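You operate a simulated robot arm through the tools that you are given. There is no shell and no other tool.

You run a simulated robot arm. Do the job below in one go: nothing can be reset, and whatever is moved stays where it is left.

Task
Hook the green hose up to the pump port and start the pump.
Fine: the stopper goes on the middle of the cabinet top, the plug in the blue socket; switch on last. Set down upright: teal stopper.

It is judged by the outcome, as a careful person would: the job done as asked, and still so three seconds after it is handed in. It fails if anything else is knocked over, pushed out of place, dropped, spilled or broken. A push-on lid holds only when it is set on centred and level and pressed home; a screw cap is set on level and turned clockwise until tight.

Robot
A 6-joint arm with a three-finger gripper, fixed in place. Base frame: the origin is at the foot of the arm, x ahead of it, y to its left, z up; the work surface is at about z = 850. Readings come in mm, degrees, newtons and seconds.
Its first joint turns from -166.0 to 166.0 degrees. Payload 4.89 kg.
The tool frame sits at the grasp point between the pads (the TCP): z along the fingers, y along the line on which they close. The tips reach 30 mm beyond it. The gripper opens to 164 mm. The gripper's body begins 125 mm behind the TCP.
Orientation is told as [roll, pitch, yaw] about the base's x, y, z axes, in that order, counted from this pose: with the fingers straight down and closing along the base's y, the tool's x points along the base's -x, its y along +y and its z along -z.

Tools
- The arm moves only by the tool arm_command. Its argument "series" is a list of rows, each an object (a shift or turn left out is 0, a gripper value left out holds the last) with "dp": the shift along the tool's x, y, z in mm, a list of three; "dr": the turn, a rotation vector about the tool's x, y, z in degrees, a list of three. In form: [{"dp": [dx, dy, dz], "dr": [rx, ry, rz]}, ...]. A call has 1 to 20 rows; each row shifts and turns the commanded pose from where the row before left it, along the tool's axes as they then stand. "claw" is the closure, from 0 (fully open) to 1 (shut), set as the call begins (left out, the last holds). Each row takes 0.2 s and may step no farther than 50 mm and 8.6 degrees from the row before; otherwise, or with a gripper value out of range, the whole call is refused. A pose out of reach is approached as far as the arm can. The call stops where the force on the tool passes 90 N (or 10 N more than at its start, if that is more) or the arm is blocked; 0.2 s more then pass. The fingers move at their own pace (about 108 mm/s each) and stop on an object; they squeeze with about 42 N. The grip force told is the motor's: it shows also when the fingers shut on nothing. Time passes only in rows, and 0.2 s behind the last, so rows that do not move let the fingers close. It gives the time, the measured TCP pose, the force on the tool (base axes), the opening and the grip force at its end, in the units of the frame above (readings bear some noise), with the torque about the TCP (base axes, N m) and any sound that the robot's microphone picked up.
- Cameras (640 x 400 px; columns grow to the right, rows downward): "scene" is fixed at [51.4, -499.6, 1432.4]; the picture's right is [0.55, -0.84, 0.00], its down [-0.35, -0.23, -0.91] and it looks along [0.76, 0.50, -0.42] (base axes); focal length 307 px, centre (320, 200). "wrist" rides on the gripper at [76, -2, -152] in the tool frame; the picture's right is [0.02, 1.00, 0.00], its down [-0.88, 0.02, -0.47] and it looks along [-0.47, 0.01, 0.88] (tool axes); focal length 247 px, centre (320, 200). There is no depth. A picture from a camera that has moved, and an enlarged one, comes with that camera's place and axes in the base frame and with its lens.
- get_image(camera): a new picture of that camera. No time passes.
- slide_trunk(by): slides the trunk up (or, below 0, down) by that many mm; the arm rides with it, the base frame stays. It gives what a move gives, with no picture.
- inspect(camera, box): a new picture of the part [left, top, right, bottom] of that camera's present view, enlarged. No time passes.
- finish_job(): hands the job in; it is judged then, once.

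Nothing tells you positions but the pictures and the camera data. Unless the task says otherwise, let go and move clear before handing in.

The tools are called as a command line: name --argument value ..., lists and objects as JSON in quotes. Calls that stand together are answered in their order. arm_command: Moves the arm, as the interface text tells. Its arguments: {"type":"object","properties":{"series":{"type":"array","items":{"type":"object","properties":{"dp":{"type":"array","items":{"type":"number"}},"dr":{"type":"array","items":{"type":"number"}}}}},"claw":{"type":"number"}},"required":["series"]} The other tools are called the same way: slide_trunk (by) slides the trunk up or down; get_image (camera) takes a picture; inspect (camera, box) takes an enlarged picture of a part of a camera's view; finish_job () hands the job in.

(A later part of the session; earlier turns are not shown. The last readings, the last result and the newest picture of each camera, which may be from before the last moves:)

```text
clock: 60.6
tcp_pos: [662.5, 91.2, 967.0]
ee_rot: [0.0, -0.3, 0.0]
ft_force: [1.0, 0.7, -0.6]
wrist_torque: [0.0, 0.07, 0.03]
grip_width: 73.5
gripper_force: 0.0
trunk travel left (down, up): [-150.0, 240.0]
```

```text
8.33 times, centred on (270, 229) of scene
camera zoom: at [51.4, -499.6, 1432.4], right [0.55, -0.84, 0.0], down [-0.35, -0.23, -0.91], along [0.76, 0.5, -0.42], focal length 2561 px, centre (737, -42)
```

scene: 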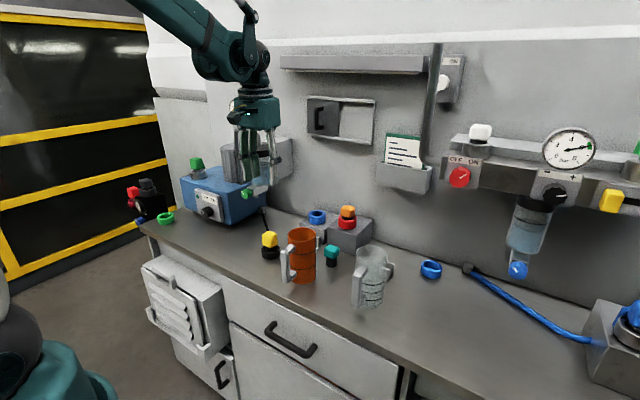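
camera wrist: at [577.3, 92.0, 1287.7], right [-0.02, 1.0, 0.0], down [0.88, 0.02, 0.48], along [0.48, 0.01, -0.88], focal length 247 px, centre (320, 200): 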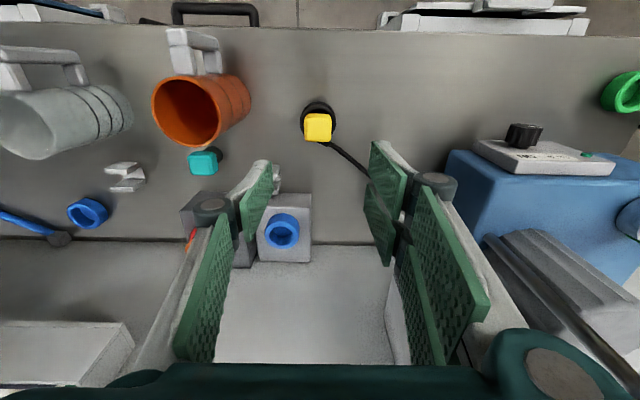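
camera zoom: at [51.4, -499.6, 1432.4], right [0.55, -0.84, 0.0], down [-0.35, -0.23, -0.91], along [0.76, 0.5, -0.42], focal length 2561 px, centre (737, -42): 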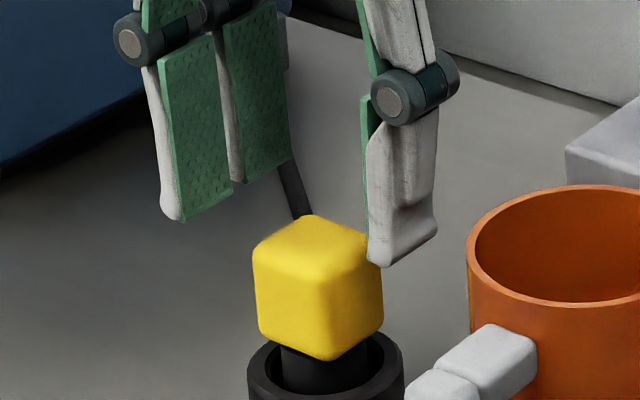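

arm_command --series '[{"dp": [0, -1.2, 20]}, {"dp": [0, 0, 20]}, {"dp": [0, 0, 15]}, {"dp": [0, 0, 0]}]'

inspect --camera "wrist" --box '[240, 120, 400, 260]'

inspect --camera "scene" --box '[240, 205, 300, 253]'

```text
clock: 61.6
tcp_pos: [662.2, 87.8, 912.9]
ee_rot: [0.1, -0.3, 0.0]
ft_force: [0.9, 0.9, 0.5]
wrist_torque: [0.04, 0.07, 0.0]
grip_width: 73.3
gripper_force: 0.0
trunk travel left (down, up): [-150.0, 240.0]
```

```text
2.86 times, centred on (320, 190) of wrist
camera zoom: at [584.1, 87.1, 1063.9], right [-0.02, 1.0, 0.0], down [0.88, 0.02, 0.48], along [0.48, 0.01, -0.88], focal length 706 px, centre (320, 229)
```

zoom: 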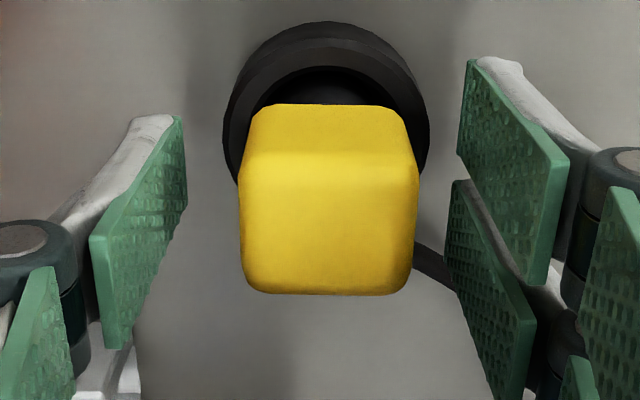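

```text
8.33 times, centred on (270, 229) of scene
camera zoom: at [51.4, -499.6, 1432.4], right [0.55, -0.84, 0.0], down [-0.35, -0.23, -0.91], along [0.76, 0.5, -0.42], focal length 2561 px, centre (737, -42)
```

zoom: 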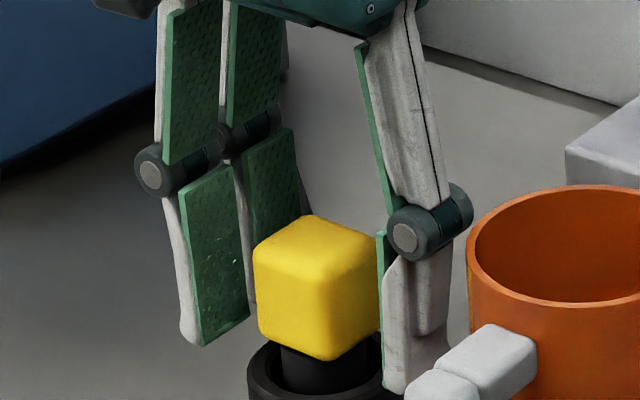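

arm_command --series '[{"dp": [1.3, 1.7, 0]}, {"dp": [0, 0, 0]}, {"dp": [0, 0, 0]}]'

inspect --camera "wrist" --box '[240, 120, 400, 260]'

```text
clock: 62.4
tcp_pos: [661.7, 90.8, 912.9]
ee_rot: [0.0, -0.4, 0.0]
ft_force: [0.1, -0.2, -1.2]
wrist_torque: [0.0, 0.02, 0.01]
grip_width: 74.0
gripper_force: 0.0
trunk travel left (down, up): [-150.0, 240.0]
```

```text
2.86 times, centred on (320, 190) of wrist
camera zoom: at [582.3, 89.0, 1064.0], right [-0.02, 1.0, 0.0], down [0.88, 0.02, 0.48], along [0.48, 0.01, -0.88], focal length 706 px, centre (320, 229)
```

zoom: 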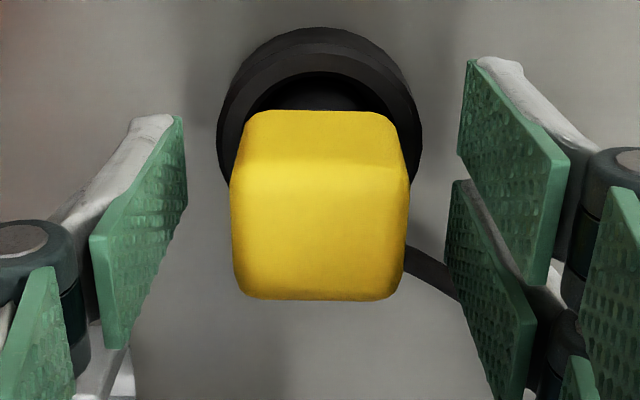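

Now the cap is centred between the fingers, so I'm closing and lifting it straight out.

arm_command --series '[{"dp": [0, 0, 0]}, {"dp": [0, 0, 0]}, {"dp": [0, 0, 0]}, {"dp": [0, 0, 0]}]' --claw 1.0

arm_command --series '[{"dp": [0, 0, -3]}, {"dp": [0, 0, -5]}, {"dp": [0, 0, -8]}, {"dp": [0, 0, -12]}, {"dp": [0, 0, -15]}, {"dp": [0, 0, -15]}, {"dp": [0, 0, -15]}, {"dp": [0, 0, 0]}]'

inspect --camera "scene" --box '[230, 180, 330, 260]'

get_image --camera "wrist"

```text
clock: 63.4
tcp_pos: [659.8, 89.9, 912.4]
ee_rot: [0.1, -0.3, 0.0]
ft_force: [0.3, -0.2, -0.7]
wrist_torque: [-0.01, 0.02, -0.01]
grip_width: 38.7
gripper_force: 42.1
trunk travel left (down, up): [-150.0, 240.0]
```

```text
clock: 65.2
tcp_pos: [660.3, 90.5, 986.9]
ee_rot: [0.0, -0.2, 0.1]
ft_force: [-0.7, -0.1, -1.4]
wrist_torque: [-0.03, -0.01, 0.0]
grip_width: 38.6
gripper_force: 42.1
trunk travel left (down, up): [-150.0, 240.0]
```

```text
5.00 times, centred on (280, 220) of scene
camera zoom: at [51.4, -499.6, 1432.4], right [0.55, -0.84, 0.0], down [-0.35, -0.23, -0.91], along [0.76, 0.5, -0.42], focal length 1537 px, centre (520, 100)
```

zoom: 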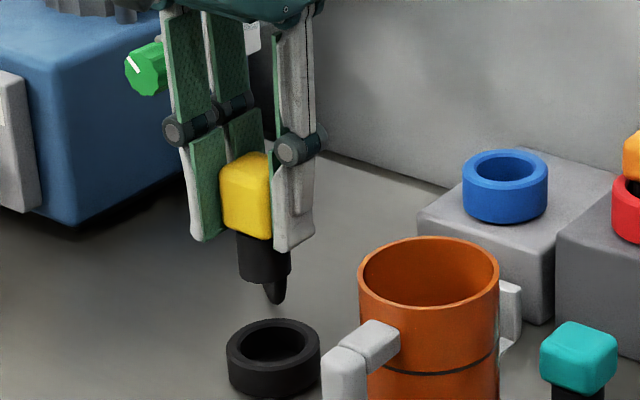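

```text
taken
camera wrist: at [582.1, 90.0, 1137.2], right [-0.02, 1.0, 0.0], down [0.88, 0.02, 0.48], along [0.48, 0.01, -0.88], focal length 247 px, centre (320, 200)
```

wrist: 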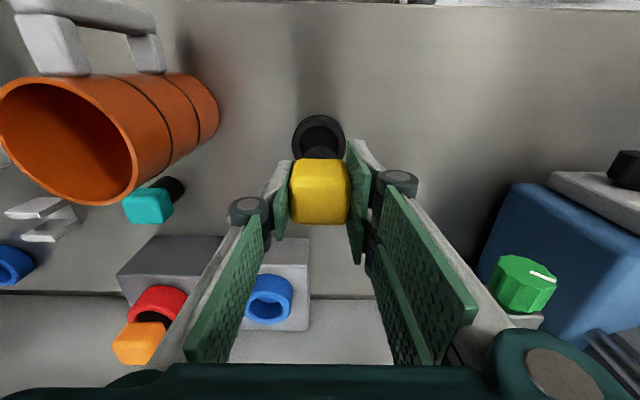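

The yellow plug is out. The blue socket is at about (838, 31), ring top near z 935. I'm approaching it at a moderate height because a wall shelf hangs above.

arm_command --series '[{"dp": [0, 0, -28]}, {"dp": [0, 0, -25]}, {"dp": [-40, -20, 0]}, {"dp": [-40, -20, 0]}, {"dp": [-40, -19.5, 0]}, {"dp": [0, 0, 0]}]'

get_image --camera "wrist"

get_image --camera "scene"

```text
clock: 66.6
tcp_pos: [780.2, 29.7, 1040.4]
ee_rot: [0.0, -0.3, 0.0]
ft_force: [0.8, 0.8, -1.6]
wrist_torque: [0.0, 0.09, 0.01]
grip_width: 38.9
gripper_force: 42.0
trunk travel left (down, up): [-150.0, 240.0]
```

```text
taken
camera wrist: at [702.3, 28.7, 1191.0], right [-0.02, 1.0, 0.0], down [0.88, 0.02, 0.48], along [0.48, 0.01, -0.88], focal length 247 px, centre (320, 200)
```

wrist: 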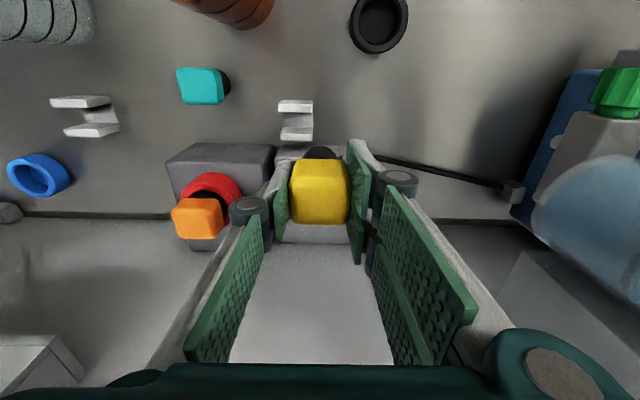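

```text
taken
```

scene: 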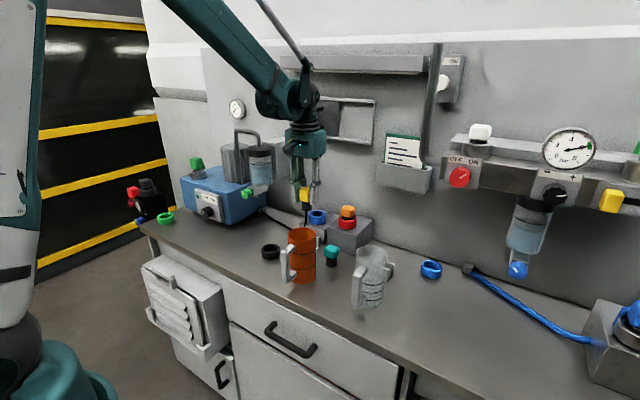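

The sliding door's handle on the wall is near where the wrist would come when I plug in. I'll check that clearance closely.

inspect --camera "scene" --box '[240, 50, 390, 170]'

inspect --camera "scene" --box '[265, 160, 365, 240]'

```text
3.33 times, centred on (315, 110) of scene
camera zoom: at [51.4, -499.6, 1432.4], right [0.55, -0.84, 0.0], down [-0.35, -0.23, -0.91], along [0.76, 0.5, -0.42], focal length 1024 px, centre (337, 500)
```

zoom: 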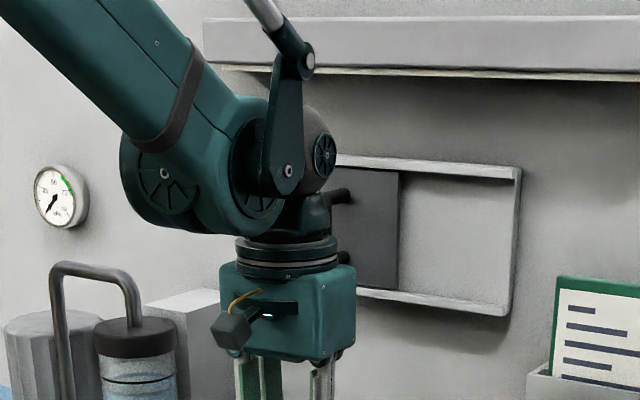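

```text
5.00 times, centred on (315, 200) of scene
camera zoom: at [51.4, -499.6, 1432.4], right [0.55, -0.84, 0.0], down [-0.35, -0.23, -0.91], along [0.76, 0.5, -0.42], focal length 1537 px, centre (345, 200)
```

zoom: 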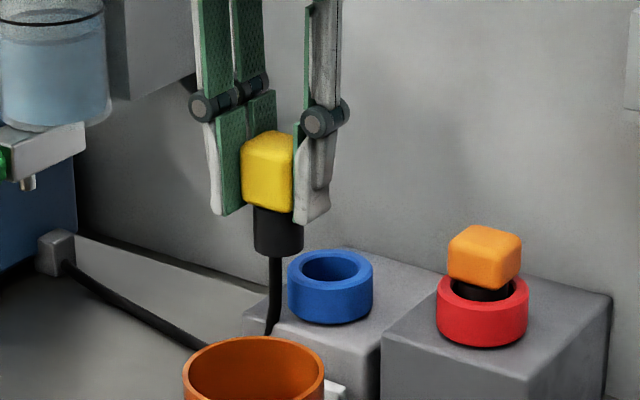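

The door handle sticks out to about x 860 at just the height of the wrist when the plug goes in, so a straight-down approach there could hit it. I'll put the plug back in its holder and re-grip it with the tool leaned back 25°, since the pads still sit flat on the cap's y faces and the plug stays vertical.

arm_command --series '[{"dp": [40, 20, 0]}, {"dp": [40, 20, 0]}, {"dp": [40, 19.5, 0]}, {"dp": [0, 0, 30]}, {"dp": [0, 0, 25]}, {"dp": [0, 0, 0]}, {"dp": [0, 0, 0]}]'

inspect --camera "wrist" --box '[280, 95, 360, 155]'

inspect --camera "scene" --box '[240, 205, 300, 265]'

inspect --camera "scene" --box '[290, 80, 390, 160]'

```text
clock: 68.2
tcp_pos: [660.1, 90.8, 983.5]
ee_rot: [0.0, -0.3, 0.0]
ft_force: [0.9, 0.3, -2.3]
wrist_torque: [-0.03, 0.06, -0.01]
grip_width: 38.9
gripper_force: 42.4
trunk travel left (down, up): [-150.0, 240.0]
```

```text
6.67 times, centred on (320, 125) of wrist
camera zoom: at [582.4, 89.7, 1134.9], right [-0.02, 1.0, 0.0], down [0.88, 0.02, 0.48], along [0.48, 0.01, -0.88], focal length 1646 px, centre (320, 700)
```

zoom: 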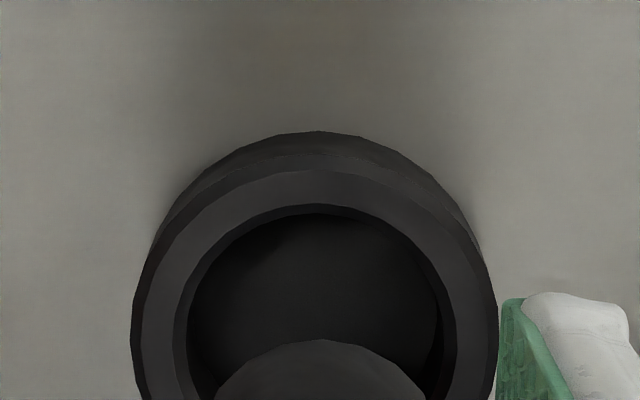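

```text
6.67 times, centred on (270, 235) of scene
camera zoom: at [51.4, -499.6, 1432.4], right [0.55, -0.84, 0.0], down [-0.35, -0.23, -0.91], along [0.76, 0.5, -0.42], focal length 2049 px, centre (653, -33)
```

zoom: 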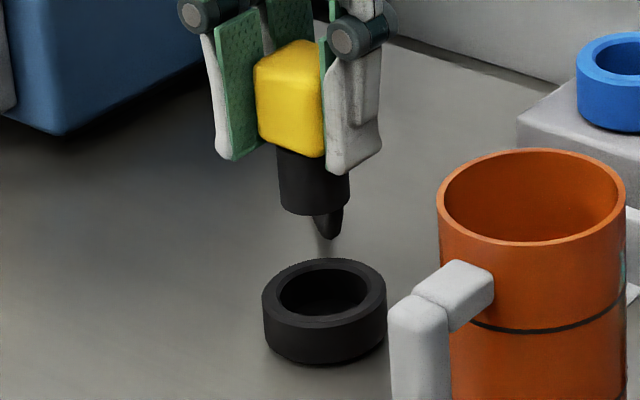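

```text
5.00 times, centred on (340, 120) of scene
camera zoom: at [51.4, -499.6, 1432.4], right [0.55, -0.84, 0.0], down [-0.35, -0.23, -0.91], along [0.76, 0.5, -0.42], focal length 1537 px, centre (220, 600)
```

zoom: 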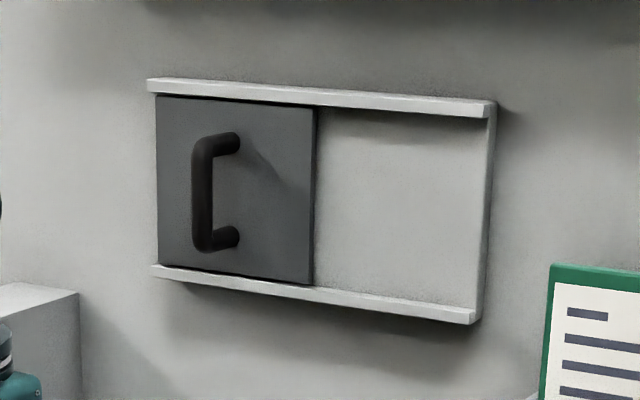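

Confirmed: the handle bar is at about x 865, z 1217–1297. The plug is aligned over its holder, so I'm lowering it back in.

arm_command --series '[{"dp": [0, 0, 20]}, {"dp": [0, 0, 15]}, {"dp": [0, 0, 10]}, {"dp": [0, 0, 10]}, {"dp": [0, 0, 5]}, {"dp": [0, 0, 5]}, {"dp": [0, 0, 0]}]'

inspect --camera "scene" --box '[240, 205, 300, 265]'

```text
clock: 69.8
tcp_pos: [660.1, 92.4, 919.3]
ee_rot: [0.0, -0.2, 0.0]
ft_force: [0.2, 0.7, -0.9]
wrist_torque: [0.03, -0.02, -0.01]
grip_width: 38.6
gripper_force: 41.9
trunk travel left (down, up): [-150.0, 240.0]
```

```text
6.67 times, centred on (270, 235) of scene
camera zoom: at [51.4, -499.6, 1432.4], right [0.55, -0.84, 0.0], down [-0.35, -0.23, -0.91], along [0.76, 0.5, -0.42], focal length 2049 px, centre (653, -33)
```

zoom: 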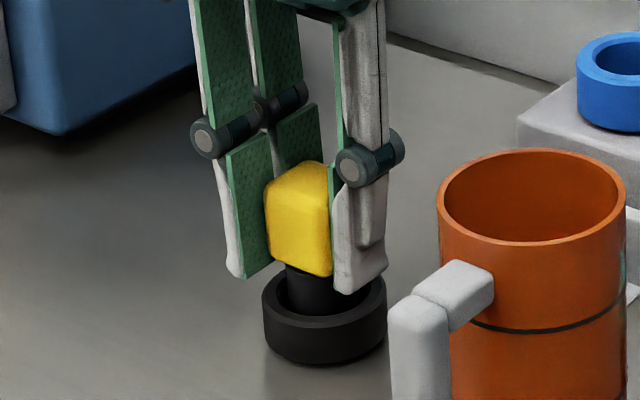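

arm_command --series '[{"dp": [0, 0, 3]}, {"dp": [0, 0, 2]}, {"dp": [0, 0, 0]}]'

arm_command --series '[{"dp": [0, 0, 1]}, {"dp": [0, 0, 0]}]'

```text
clock: 70.6
tcp_pos: [660.7, 89.9, 913.6]
ee_rot: [0.0, -0.3, -0.1]
ft_force: [-0.2, -0.3, -0.8]
wrist_torque: [0.0, -0.01, -0.01]
grip_width: 38.9
gripper_force: 42.0
trunk travel left (down, up): [-150.0, 240.0]
```

```text
clock: 71.2
tcp_pos: [660.7, 91.6, 912.5]
ee_rot: [0.1, -0.3, 0.0]
ft_force: [0.8, 0.6, -1.1]
wrist_torque: [-0.04, -0.02, -0.01]
grip_width: 38.8
gripper_force: 41.7
trunk travel left (down, up): [-150.0, 240.0]
```

arm_command --series '[{"dp": [0, 0, 0.8]}, {"dp": [0, 0, 0]}]'

arm_command --series '[{"dp": [0, 0, 0]}, {"dp": [0, 0, 0]}, {"dp": [0, 0, 0]}]' --claw 0.55

inspect --camera "wrist" --box '[240, 120, 400, 260]'

```text
clock: 71.8
tcp_pos: [659.1, 91.5, 912.2]
ee_rot: [0.0, -0.3, -0.1]
ft_force: [2.6, 1.2, 18.3]
wrist_torque: [0.07, -0.1, 0.0]
grip_width: 38.9
gripper_force: 41.8
trunk travel left (down, up): [-150.0, 240.0]
```

```text
clock: 72.6
tcp_pos: [660.9, 90.7, 911.3]
ee_rot: [0.0, -0.3, 0.0]
ft_force: [0.4, -0.1, 0.2]
wrist_torque: [-0.03, 0.04, 0.03]
grip_width: 73.7
gripper_force: 0.0
trunk travel left (down, up): [-150.0, 240.0]
```

```text
2.86 times, centred on (320, 190) of wrist
camera zoom: at [582.5, 89.7, 1063.1], right [-0.02, 1.0, 0.0], down [0.88, 0.02, 0.48], along [0.48, 0.01, -0.88], focal length 706 px, centre (320, 229)
```

zoom: 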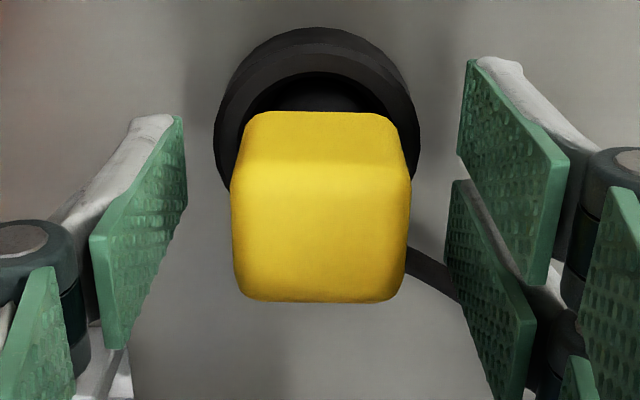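

The plug is back on its floor. I'm rising clear, leaning the tool back 25°, and checking before coming down again.

arm_command --series '[{"dp": [0, 0, -20]}, {"dp": [0, 0, -30]}, {"dp": [0, 0, -30]}, {"dr": [0, -8.3, 0]}, {"dr": [0, -8.3, 0]}, {"dr": [0, -8.4, 0]}, {"dp": [6.3, 0, -3]}, {"dp": [0, 0, 0]}, {"dp": [0, 0, 0]}]'

get_image --camera "wrist"

get_image --camera "scene"

```text
clock: 74.6
tcp_pos: [652.9, 90.5, 990.9]
ee_rot: [-0.1, -25.2, 0.0]
ft_force: [-0.1, 0.6, 0.3]
wrist_torque: [-0.01, 0.0, 0.02]
grip_width: 73.8
gripper_force: 0.0
trunk travel left (down, up): [-150.0, 240.0]
```

```text
taken
camera wrist: at [517.8, 89.7, 1096.4], right [-0.02, 1.0, -0.01], down [0.59, 0.02, 0.8], along [0.8, 0.01, -0.59], focal length 247 px, centre (320, 200)
```

wrist: 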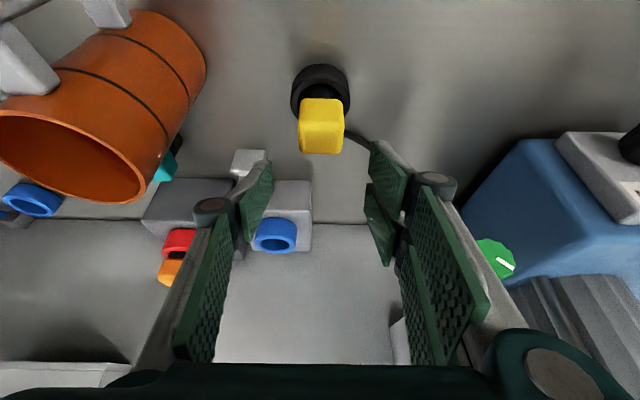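

```text
taken
```

scene: 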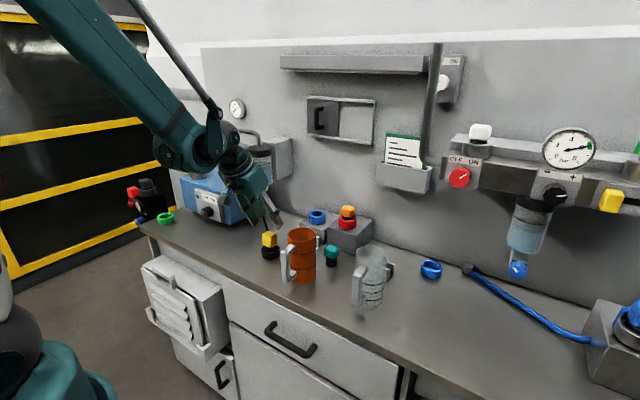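

arm_command --series '[{"dp": [8.5, 0, 18.1]}, {"dp": [8.5, 0, 18.1]}, {"dp": [6.4, 0, 13.6]}, {"dp": [0, 0, 0]}, {"dp": [0, 0, 0]}]'

inspect --camera "wrist" --box '[240, 90, 400, 230]'

inspect --camera "scene" --box '[220, 180, 320, 260]'

```text
clock: 75.8
tcp_pos: [652.9, 91.0, 937.3]
ee_rot: [0.0, -25.3, 0.0]
ft_force: [0.3, 0.4, 0.4]
wrist_torque: [-0.04, 0.03, -0.02]
grip_width: 73.5
gripper_force: 0.1
trunk travel left (down, up): [-150.0, 240.0]
```

```text
2.86 times, centred on (320, 160) of wrist
camera zoom: at [518.3, 89.7, 1041.6], right [-0.02, 1.0, -0.01], down [0.59, 0.02, 0.8], along [0.8, 0.01, -0.59], focal length 706 px, centre (320, 314)
```

zoom: 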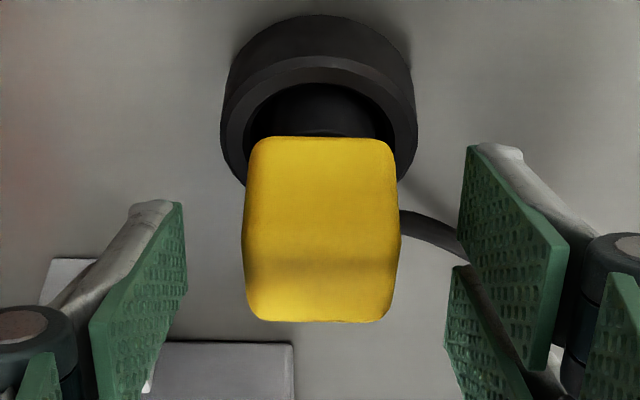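

```text
5.00 times, centred on (270, 220) of scene
camera zoom: at [51.4, -499.6, 1432.4], right [0.55, -0.84, 0.0], down [-0.35, -0.23, -0.91], along [0.76, 0.5, -0.42], focal length 1537 px, centre (570, 100)
```

zoom: 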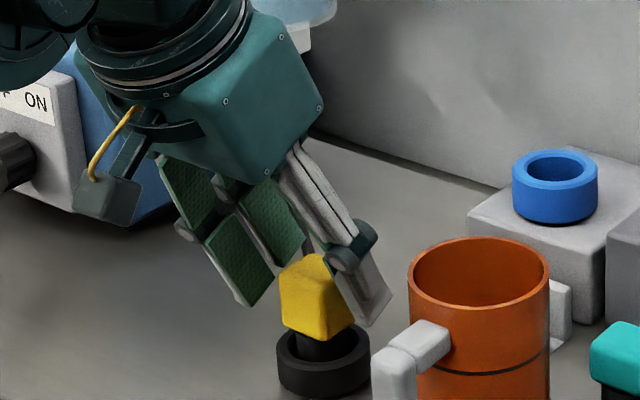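

arm_command --series '[{"dp": [4.3, 0, 9.1]}, {"dp": [4.3, 0, 9.1]}, {"dp": [0, 0, 0]}, {"dp": [0, 0, 0]}]'

inspect --camera "wrist" --box '[240, 90, 400, 230]'

inspect --camera "scene" --box '[240, 200, 300, 260]'

```text
clock: 76.8
tcp_pos: [652.9, 90.7, 917.5]
ee_rot: [0.0, -25.2, 0.0]
ft_force: [-0.4, -0.5, 0.5]
wrist_torque: [-0.01, 0.01, -0.04]
grip_width: 73.9
gripper_force: 0.0
trunk travel left (down, up): [-150.0, 240.0]
```

```text
2.86 times, centred on (320, 160) of wrist
camera zoom: at [518.3, 89.5, 1021.0], right [-0.02, 1.0, -0.01], down [0.59, 0.02, 0.8], along [0.8, 0.01, -0.59], focal length 706 px, centre (320, 314)
```

zoom: 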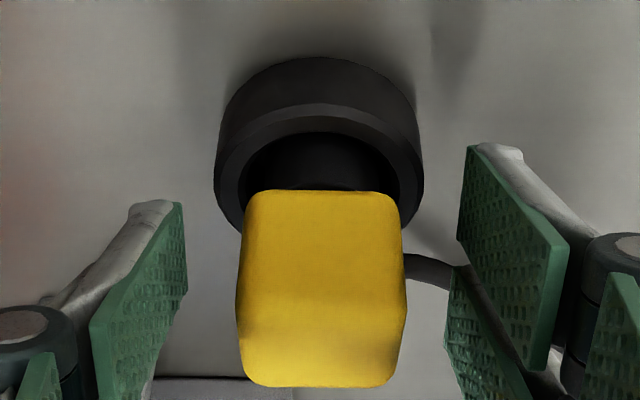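

```text
6.67 times, centred on (270, 230) of scene
camera zoom: at [51.4, -499.6, 1432.4], right [0.55, -0.84, 0.0], down [-0.35, -0.23, -0.91], along [0.76, 0.5, -0.42], focal length 2049 px, centre (653, 0)
```

zoom: 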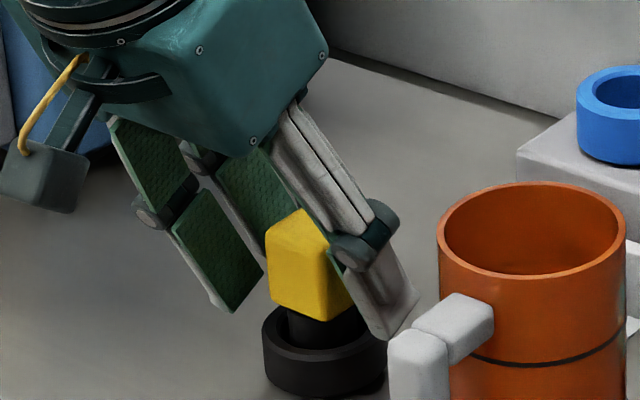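

arm_command --series '[{"dp": [0, 0, 0]}, {"dp": [0, 0, 0]}, {"dp": [0, 0, 0]}, {"dp": [0, 0, 0]}]' --claw 1.0

inspect --camera "wrist" --box '[240, 90, 400, 230]'

inspect --camera "scene" --box '[240, 200, 300, 260]'

```text
clock: 77.8
tcp_pos: [653.2, 90.8, 916.7]
ee_rot: [0.0, -25.3, 0.0]
ft_force: [-0.6, -0.1, -0.2]
wrist_torque: [0.01, 0.03, -0.04]
grip_width: 39.2
gripper_force: 42.0
trunk travel left (down, up): [-150.0, 240.0]
```

```text
2.86 times, centred on (320, 160) of wrist
camera zoom: at [518.3, 89.5, 1021.0], right [-0.02, 1.0, -0.01], down [0.59, 0.02, 0.8], along [0.8, 0.01, -0.59], focal length 706 px, centre (320, 314)
```

zoom: 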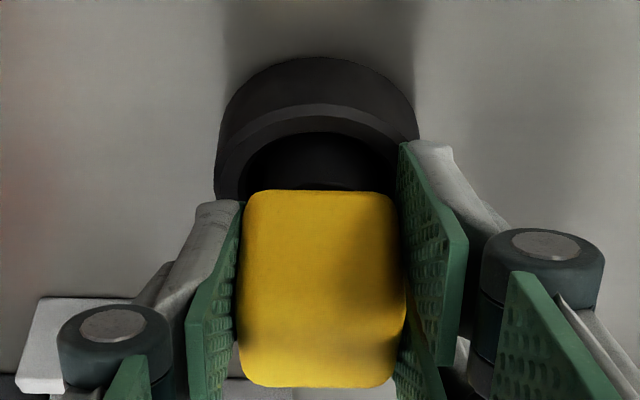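

```text
6.67 times, centred on (270, 230) of scene
camera zoom: at [51.4, -499.6, 1432.4], right [0.55, -0.84, 0.0], down [-0.35, -0.23, -0.91], along [0.76, 0.5, -0.42], focal length 2049 px, centre (653, 0)
```

zoom: 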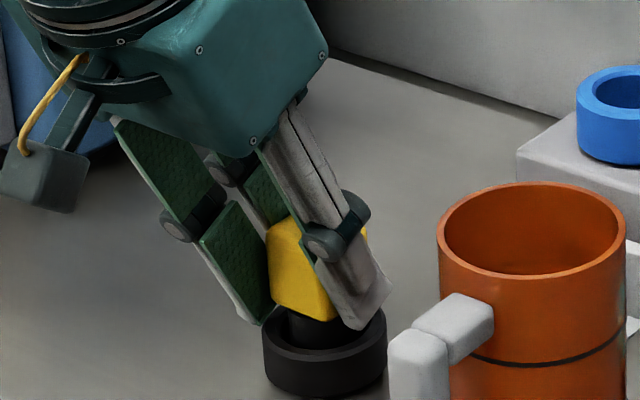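

Gripped at the leaned angle with the plug upright. I'm lifting straight up along base z.

arm_command --series '[{"dp": [-1.28, 0, -2.71]}, {"dp": [-2.13, 0, -4.53]}, {"dp": [-3.4, 0, -7.24]}, {"dp": [-5.1, 0, -10.9]}, {"dp": [-6.4, 0, -13.6]}, {"dp": [-6.4, 0, -13.6]}, {"dp": [-6.4, 0, -13.6]}, {"dp": [-10.6, 0, -22.6]}, {"dp": [-10.6, 0, -22.6]}, {"dp": [0, 0, 0]}]'

inspect --camera "scene" --box '[220, 160, 345, 260]'

get_image --camera "wrist"

```text
clock: 80.0
tcp_pos: [653.6, 90.0, 1039.7]
ee_rot: [-0.1, -25.3, 0.0]
ft_force: [0.7, -0.2, -0.8]
wrist_torque: [0.0, 0.02, 0.02]
grip_width: 39.2
gripper_force: 41.8
trunk travel left (down, up): [-150.0, 240.0]
```

```text
4.00 times, centred on (282, 210) of scene
camera zoom: at [51.4, -499.6, 1432.4], right [0.55, -0.84, 0.0], down [-0.35, -0.23, -0.91], along [0.76, 0.5, -0.42], focal length 1229 px, centre (470, 160)
```

zoom: 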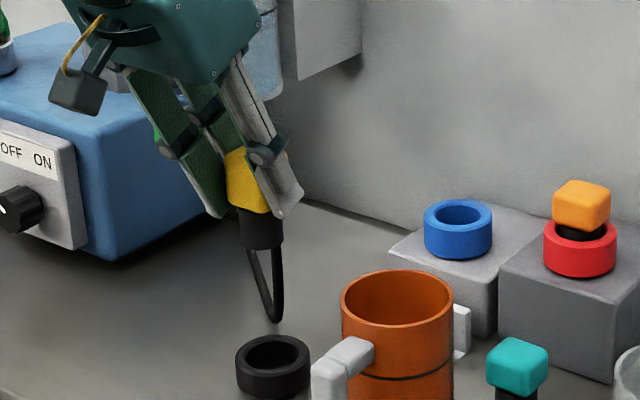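

```text
taken
camera wrist: at [518.0, 89.7, 1144.2], right [-0.02, 1.0, -0.01], down [0.59, 0.02, 0.8], along [0.8, 0.01, -0.59], focal length 247 px, centre (320, 200)
```

wrist: 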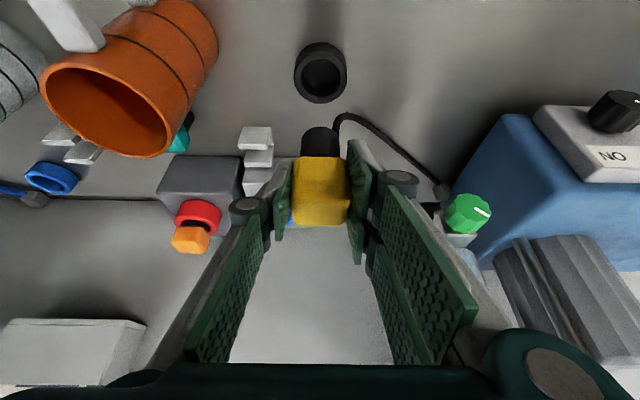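

arm_command --series '[{"dp": [-32.5, -11.9, 15.3]}, {"dp": [-32.5, -11.9, 15.3]}, {"dp": [-32.5, -11.9, 15.3]}, {"dp": [-32.5, -11.9, 15.3]}, {"dp": [0, 0, 0]}, {"dp": [0, 0, 0]}]'

get_image --camera "wrist"

get_image --camera "scene"

inspect --camera "scene" --box '[265, 160, 365, 240]'

```text
clock: 81.4
tcp_pos: [794.7, 41.5, 1041.0]
ee_rot: [0.0, -25.3, 0.0]
ft_force: [0.7, -0.7, -0.2]
wrist_torque: [0.02, 0.05, 0.02]
grip_width: 39.0
gripper_force: 41.8
trunk travel left (down, up): [-150.0, 240.0]
```

```text
taken
camera wrist: at [660.9, 41.2, 1144.8], right [-0.02, 1.0, -0.01], down [0.59, 0.02, 0.8], along [0.8, 0.01, -0.59], focal length 247 px, centre (320, 200)
```

wrist: 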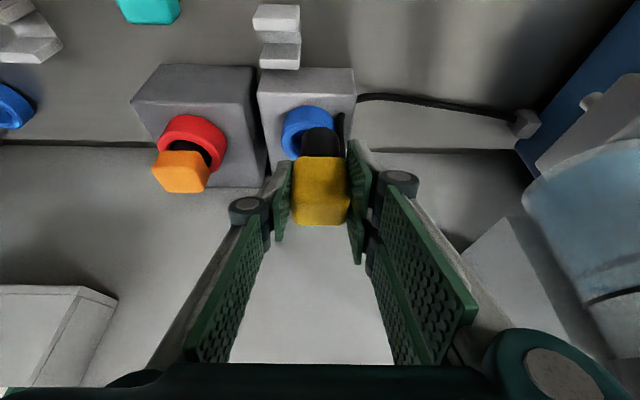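

```text
taken
```

scene: 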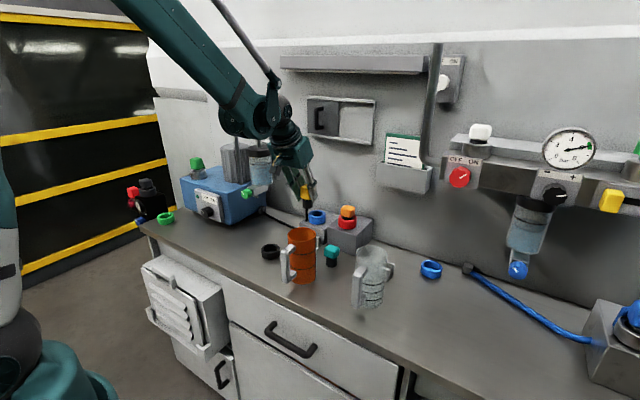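

```text
5.00 times, centred on (315, 200) of scene
camera zoom: at [51.4, -499.6, 1432.4], right [0.55, -0.84, 0.0], down [-0.35, -0.23, -0.91], along [0.76, 0.5, -0.42], focal length 1537 px, centre (345, 200)
```

zoom: 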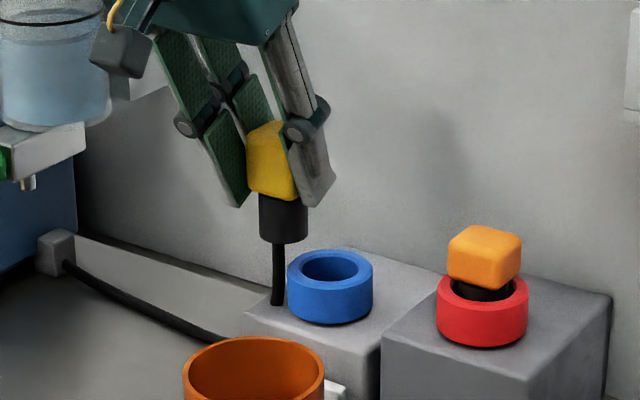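

inspect --camera "wrist" --box '[265, 95, 365, 175]'

inspect --camera "scene" --box '[295, 192, 345, 232]'

```text
5.00 times, centred on (315, 135) of wrist
camera zoom: at [660.9, 41.2, 1144.8], right [-0.02, 1.0, -0.01], down [0.59, 0.02, 0.8], along [0.8, 0.01, -0.59], focal length 1235 px, centre (345, 525)
```

zoom: 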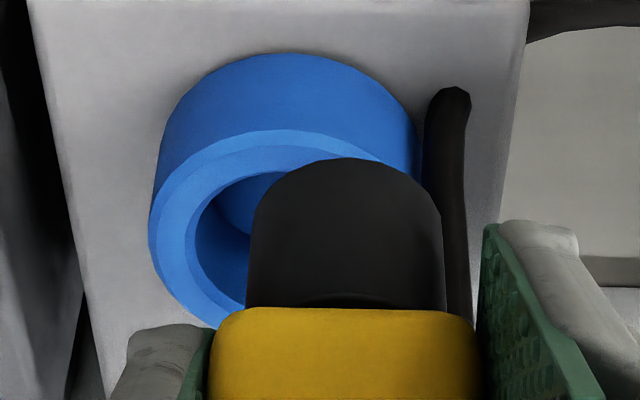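

```text
10.00 times, centred on (320, 212) of scene
camera zoom: at [51.4, -499.6, 1432.4], right [0.55, -0.84, 0.0], down [-0.35, -0.23, -0.91], along [0.76, 0.5, -0.42], focal length 3073 px, centre (320, 80)
```

zoom: 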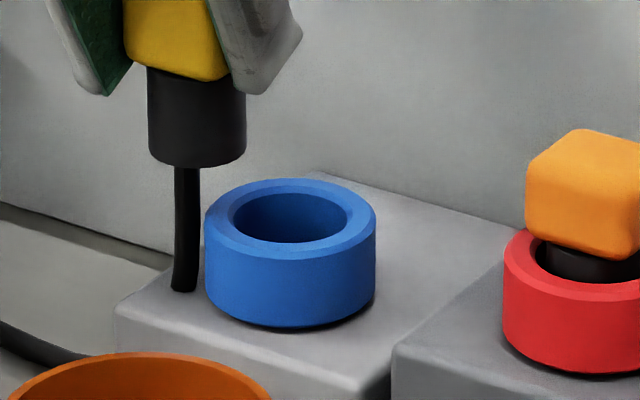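

The stem is upright and the socket's centre is about +38.5 mm in x and −12 mm in y from it, 41 mm below. I'm moving over and dropping to just above the rim.

arm_command --series '[{"dp": [-34.8, -11.8, 16.4]}, {"dp": [0, 0, 0]}, {"dp": [6.4, 0, 13.6]}, {"dp": [6.4, 0, 13.6]}, {"dp": [0, 0, 0]}, {"dp": [0, 0, 0]}]'

inspect --camera "wrist" --box '[265, 95, 365, 175]'

inspect --camera "scene" --box '[295, 192, 345, 232]'

get_image --camera "scene"

```text
clock: 82.8
tcp_pos: [835.5, 30.7, 1010.2]
ee_rot: [0.0, -25.3, 0.1]
ft_force: [-0.4, -0.1, -0.6]
wrist_torque: [-0.02, 0.08, 0.02]
grip_width: 39.1
gripper_force: 41.8
trunk travel left (down, up): [-150.0, 240.0]
```

```text
5.00 times, centred on (315, 135) of wrist
camera zoom: at [699.6, 30.3, 1114.7], right [-0.02, 1.0, -0.01], down [0.59, 0.02, 0.8], along [0.8, 0.01, -0.59], focal length 1235 px, centre (345, 525)
```

zoom: 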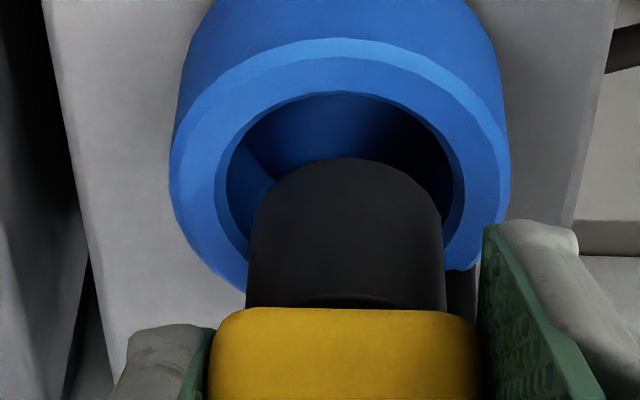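

```text
10.00 times, centred on (320, 212) of scene
camera zoom: at [51.4, -499.6, 1432.4], right [0.55, -0.84, 0.0], down [-0.35, -0.23, -0.91], along [0.76, 0.5, -0.42], focal length 3073 px, centre (320, 80)
```

zoom: 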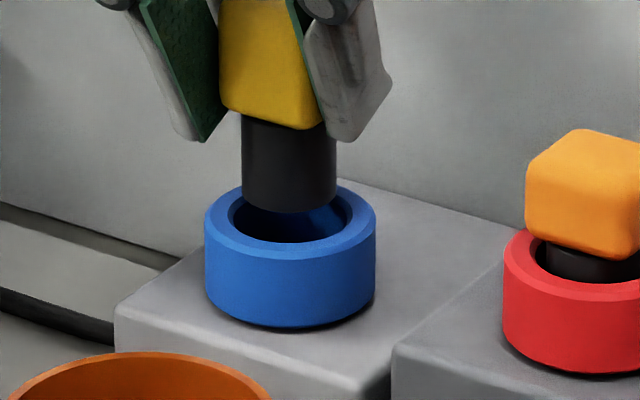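

```text
taken
```

scene: 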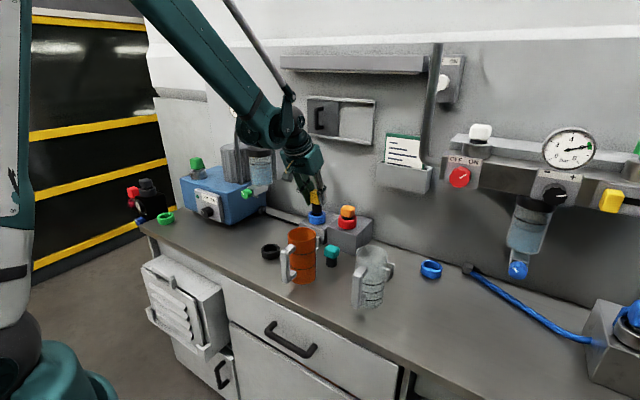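

Nearly concentric; I'm nudging +1 mm in x and starting to lower into the socket.

arm_command --series '[{"dp": [-0.9, -0.4, 0.4]}, {"dp": [1.7, 0, 3.6]}, {"dp": [1.7, 0, 3.6]}, {"dp": [1.7, 0, 3.6]}, {"dp": [0, 0, 0]}, {"dp": [0, 0, 0]}]'

inspect --camera "wrist" --box '[265, 95, 365, 175]'

inspect --camera "scene" --box '[295, 192, 345, 232]'

```text
clock: 84.2
tcp_pos: [835.0, 30.7, 998.6]
ee_rot: [-0.1, -25.4, 0.0]
ft_force: [-0.3, 0.4, -0.4]
wrist_torque: [-0.01, 0.02, 0.0]
grip_width: 39.2
gripper_force: 41.7
trunk travel left (down, up): [-150.0, 240.0]
```

```text
5.00 times, centred on (315, 135) of wrist
camera zoom: at [700.9, 30.1, 1102.6], right [-0.02, 1.0, -0.01], down [0.59, 0.02, 0.8], along [0.8, 0.01, -0.59], focal length 1235 px, centre (345, 525)
```

zoom: 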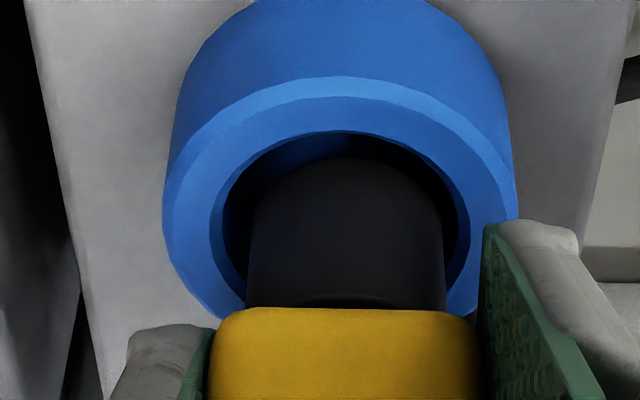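

```text
10.00 times, centred on (320, 212) of scene
camera zoom: at [51.4, -499.6, 1432.4], right [0.55, -0.84, 0.0], down [-0.35, -0.23, -0.91], along [0.76, 0.5, -0.42], focal length 3073 px, centre (320, 80)
```

zoom: 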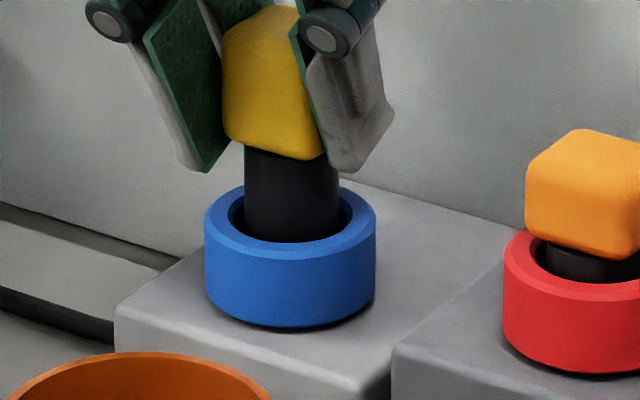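

arm_command --series '[{"dp": [1.28, 0, 2.72]}, {"dp": [1.28, 0, 2.72]}, {"dp": [1.28, 0, 2.72]}, {"dp": [0, 0, 0]}]'

inspect --camera "scene" --box '[295, 192, 345, 232]'

```text
clock: 85.2
tcp_pos: [834.4, 31.5, 989.2]
ee_rot: [0.0, -25.4, 0.0]
ft_force: [0.8, -0.4, -1.8]
wrist_torque: [0.04, 0.02, 0.0]
grip_width: 39.2
gripper_force: 42.0
trunk travel left (down, up): [-150.0, 240.0]
```

```text
10.00 times, centred on (320, 212) of scene
camera zoom: at [51.4, -499.6, 1432.4], right [0.55, -0.84, 0.0], down [-0.35, -0.23, -0.91], along [0.76, 0.5, -0.42], focal length 3073 px, centre (320, 80)
```

zoom: 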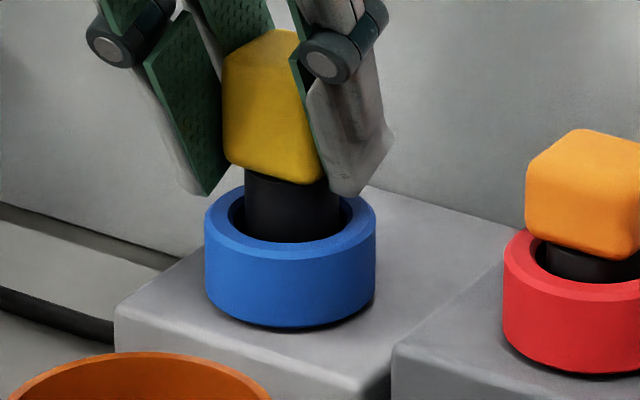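

arm_command --series '[{"dp": [1.28, 0, 2.72]}, {"dp": [1.28, 0, 2.72]}, {"dp": [0.85, 0, 1.81]}, {"dp": [0, 0, 0]}]'

arm_command --series '[{"dp": [0.85, 0, 1.81]}, {"dp": [0, 0, 0]}]'

inspect --camera "scene" --box '[295, 192, 345, 232]'

```text
clock: 86.2
tcp_pos: [836.0, 31.2, 981.3]
ee_rot: [0.0, -25.3, 0.0]
ft_force: [-0.2, 1.0, 3.7]
wrist_torque: [0.06, 0.09, -0.04]
grip_width: 39.2
gripper_force: 41.7
trunk travel left (down, up): [-150.0, 240.0]
```

```text
clock: 86.8
tcp_pos: [836.1, 31.4, 981.2]
ee_rot: [0.0, -25.5, 0.1]
ft_force: [3.0, 0.9, 36.2]
wrist_torque: [0.84, 0.44, -0.05]
grip_width: 39.2
gripper_force: 42.1
trunk travel left (down, up): [-150.0, 240.0]
```

```text
10.00 times, centred on (320, 212) of scene
camera zoom: at [51.4, -499.6, 1432.4], right [0.55, -0.84, 0.0], down [-0.35, -0.23, -0.91], along [0.76, 0.5, -0.42], focal length 3073 px, centre (320, 80)
```

zoom: 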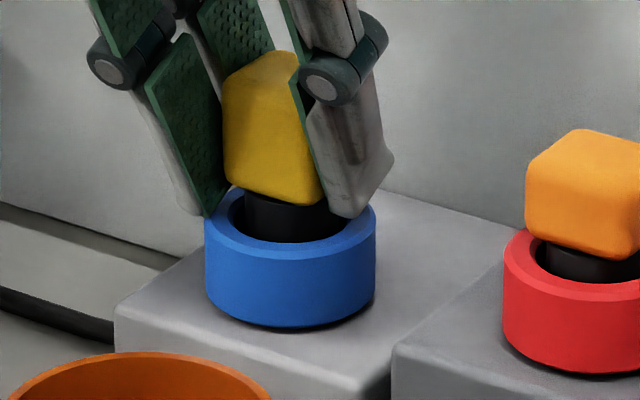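

I feel contact already, but the torque says it acts off-centre at about (819, 53), not under the stem. I'm looking closely before pressing any more.

inspect --camera "wrist" --box '[240, 80, 400, 200]'

inspect --camera "scene" --box '[285, 180, 345, 228]'

get_image --camera "wrist"

```text
3.33 times, centred on (320, 140) of wrist
camera zoom: at [700.6, 30.0, 1085.1], right [-0.02, 1.0, -0.01], down [0.59, 0.02, 0.81], along [0.81, 0.01, -0.59], focal length 823 px, centre (320, 400)
```

zoom: 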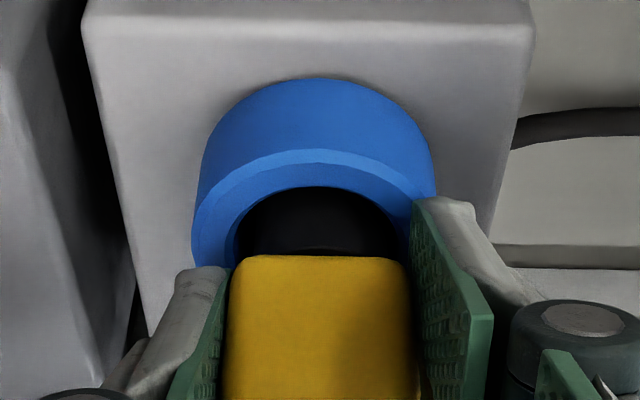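

```text
8.33 times, centred on (315, 204) of scene
camera zoom: at [51.4, -499.6, 1432.4], right [0.55, -0.84, 0.0], down [-0.35, -0.23, -0.91], along [0.76, 0.5, -0.42], focal length 2561 px, centre (362, 167)
```

zoom: 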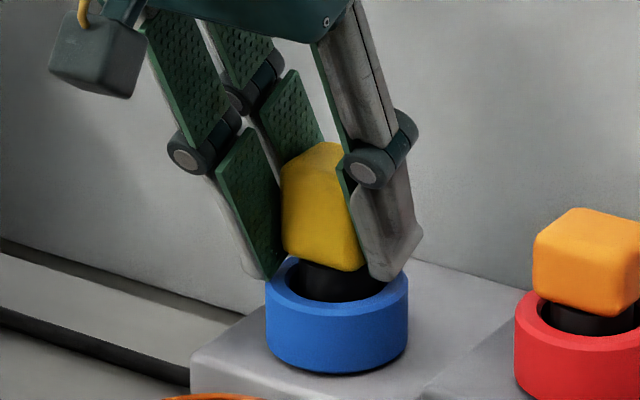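

```text
taken
camera wrist: at [700.6, 30.0, 1085.1], right [-0.02, 1.0, -0.01], down [0.59, 0.02, 0.81], along [0.81, 0.01, -0.59], focal length 247 px, centre (320, 200)
```

wrist: 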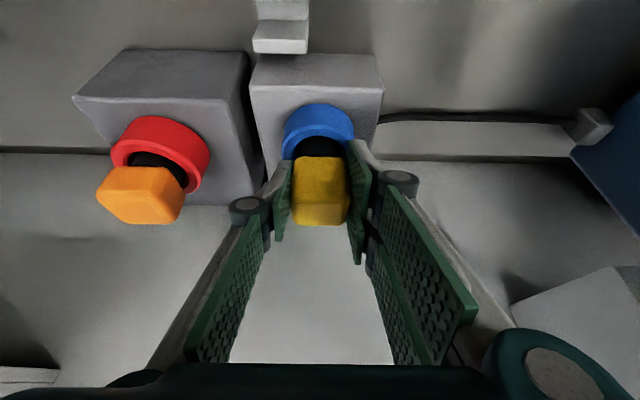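

The contact is the lower corner of the +y finger on the socket's rim; the plug itself is 18 mm deep with a few mm to go. I'll lift 1.5 mm, open gently so the plug settles, and re-grip higher to press it home.

arm_command --series '[{"dp": [-1.1, 0, -2.3]}, {"dp": [0, 0, 0]}]'

arm_command --series '[{"dp": [0, 0, 0]}, {"dp": [0, 0, 0]}, {"dp": [0, 0, 0]}]' --claw 0.55

inspect --camera "scene" --box '[285, 180, 345, 228]'

inspect --camera "wrist" --box '[240, 80, 400, 200]'

```text
clock: 87.4
tcp_pos: [834.6, 31.0, 980.9]
ee_rot: [0.0, -25.4, 0.0]
ft_force: [2.1, 0.4, 4.0]
wrist_torque: [0.14, -0.02, -0.07]
grip_width: 39.1
gripper_force: 41.8
trunk travel left (down, up): [-150.0, 240.0]
```

```text
clock: 88.2
tcp_pos: [837.4, 30.7, 982.9]
ee_rot: [0.0, -25.3, 0.0]
ft_force: [0.0, -0.2, 0.3]
wrist_torque: [0.0, 0.0, 0.0]
grip_width: 73.7
gripper_force: 0.1
trunk travel left (down, up): [-150.0, 240.0]
```

```text
8.33 times, centred on (315, 204) of scene
camera zoom: at [51.4, -499.6, 1432.4], right [0.55, -0.84, 0.0], down [-0.35, -0.23, -0.91], along [0.76, 0.5, -0.42], focal length 2561 px, centre (362, 167)
```

zoom: 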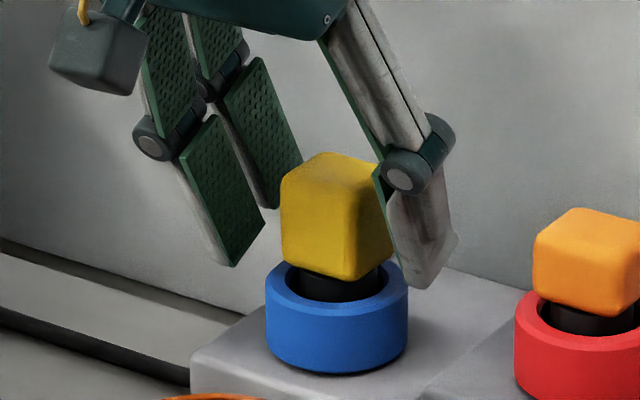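

```text
3.33 times, centred on (320, 140) of wrist
camera zoom: at [701.0, 30.2, 1086.1], right [-0.02, 1.0, -0.01], down [0.59, 0.02, 0.8], along [0.8, 0.01, -0.59], focal length 823 px, centre (320, 400)
```

zoom: 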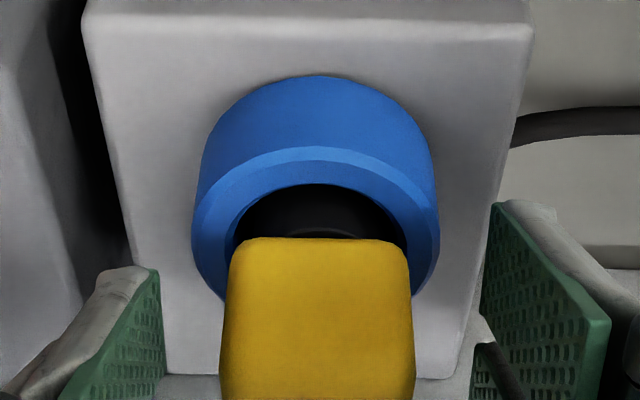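

The plug has settled to the same depth as the orange plug next to it. I'll re-grip 4 mm higher, with finger clearance to the rim, and press to confirm it's home.

arm_command --series '[{"dp": [-1.9, 0, -4.1]}, {"dp": [0, 0, 0]}]'

arm_command --series '[{"dp": [0, 0, 0]}, {"dp": [0, 0, 0]}, {"dp": [0, 0, 0]}, {"dp": [0, 0, 0]}]' --claw 1.0

arm_command --series '[{"dp": [0.43, 0, 0.9]}, {"dp": [0, 0, 0]}]'

```text
clock: 88.8
tcp_pos: [835.5, 31.2, 987.2]
ee_rot: [-0.1, -25.2, 0.0]
ft_force: [-0.1, -0.7, 0.3]
wrist_torque: [-0.01, 0.03, 0.01]
grip_width: 73.8
gripper_force: 0.0
trunk travel left (down, up): [-150.0, 240.0]
```

```text
clock: 89.8
tcp_pos: [836.3, 30.4, 986.8]
ee_rot: [0.0, -25.2, 0.0]
ft_force: [0.1, -2.8, 2.4]
wrist_torque: [-0.09, -0.04, -0.03]
grip_width: 39.1
gripper_force: 42.0
trunk travel left (down, up): [-150.0, 240.0]
```

```text
clock: 90.4
tcp_pos: [836.4, 30.2, 986.2]
ee_rot: [0.0, -25.4, 0.0]
ft_force: [3.5, -2.0, 26.5]
wrist_torque: [-0.03, -0.18, -0.1]
grip_width: 39.4
gripper_force: 42.0
trunk travel left (down, up): [-150.0, 240.0]
```

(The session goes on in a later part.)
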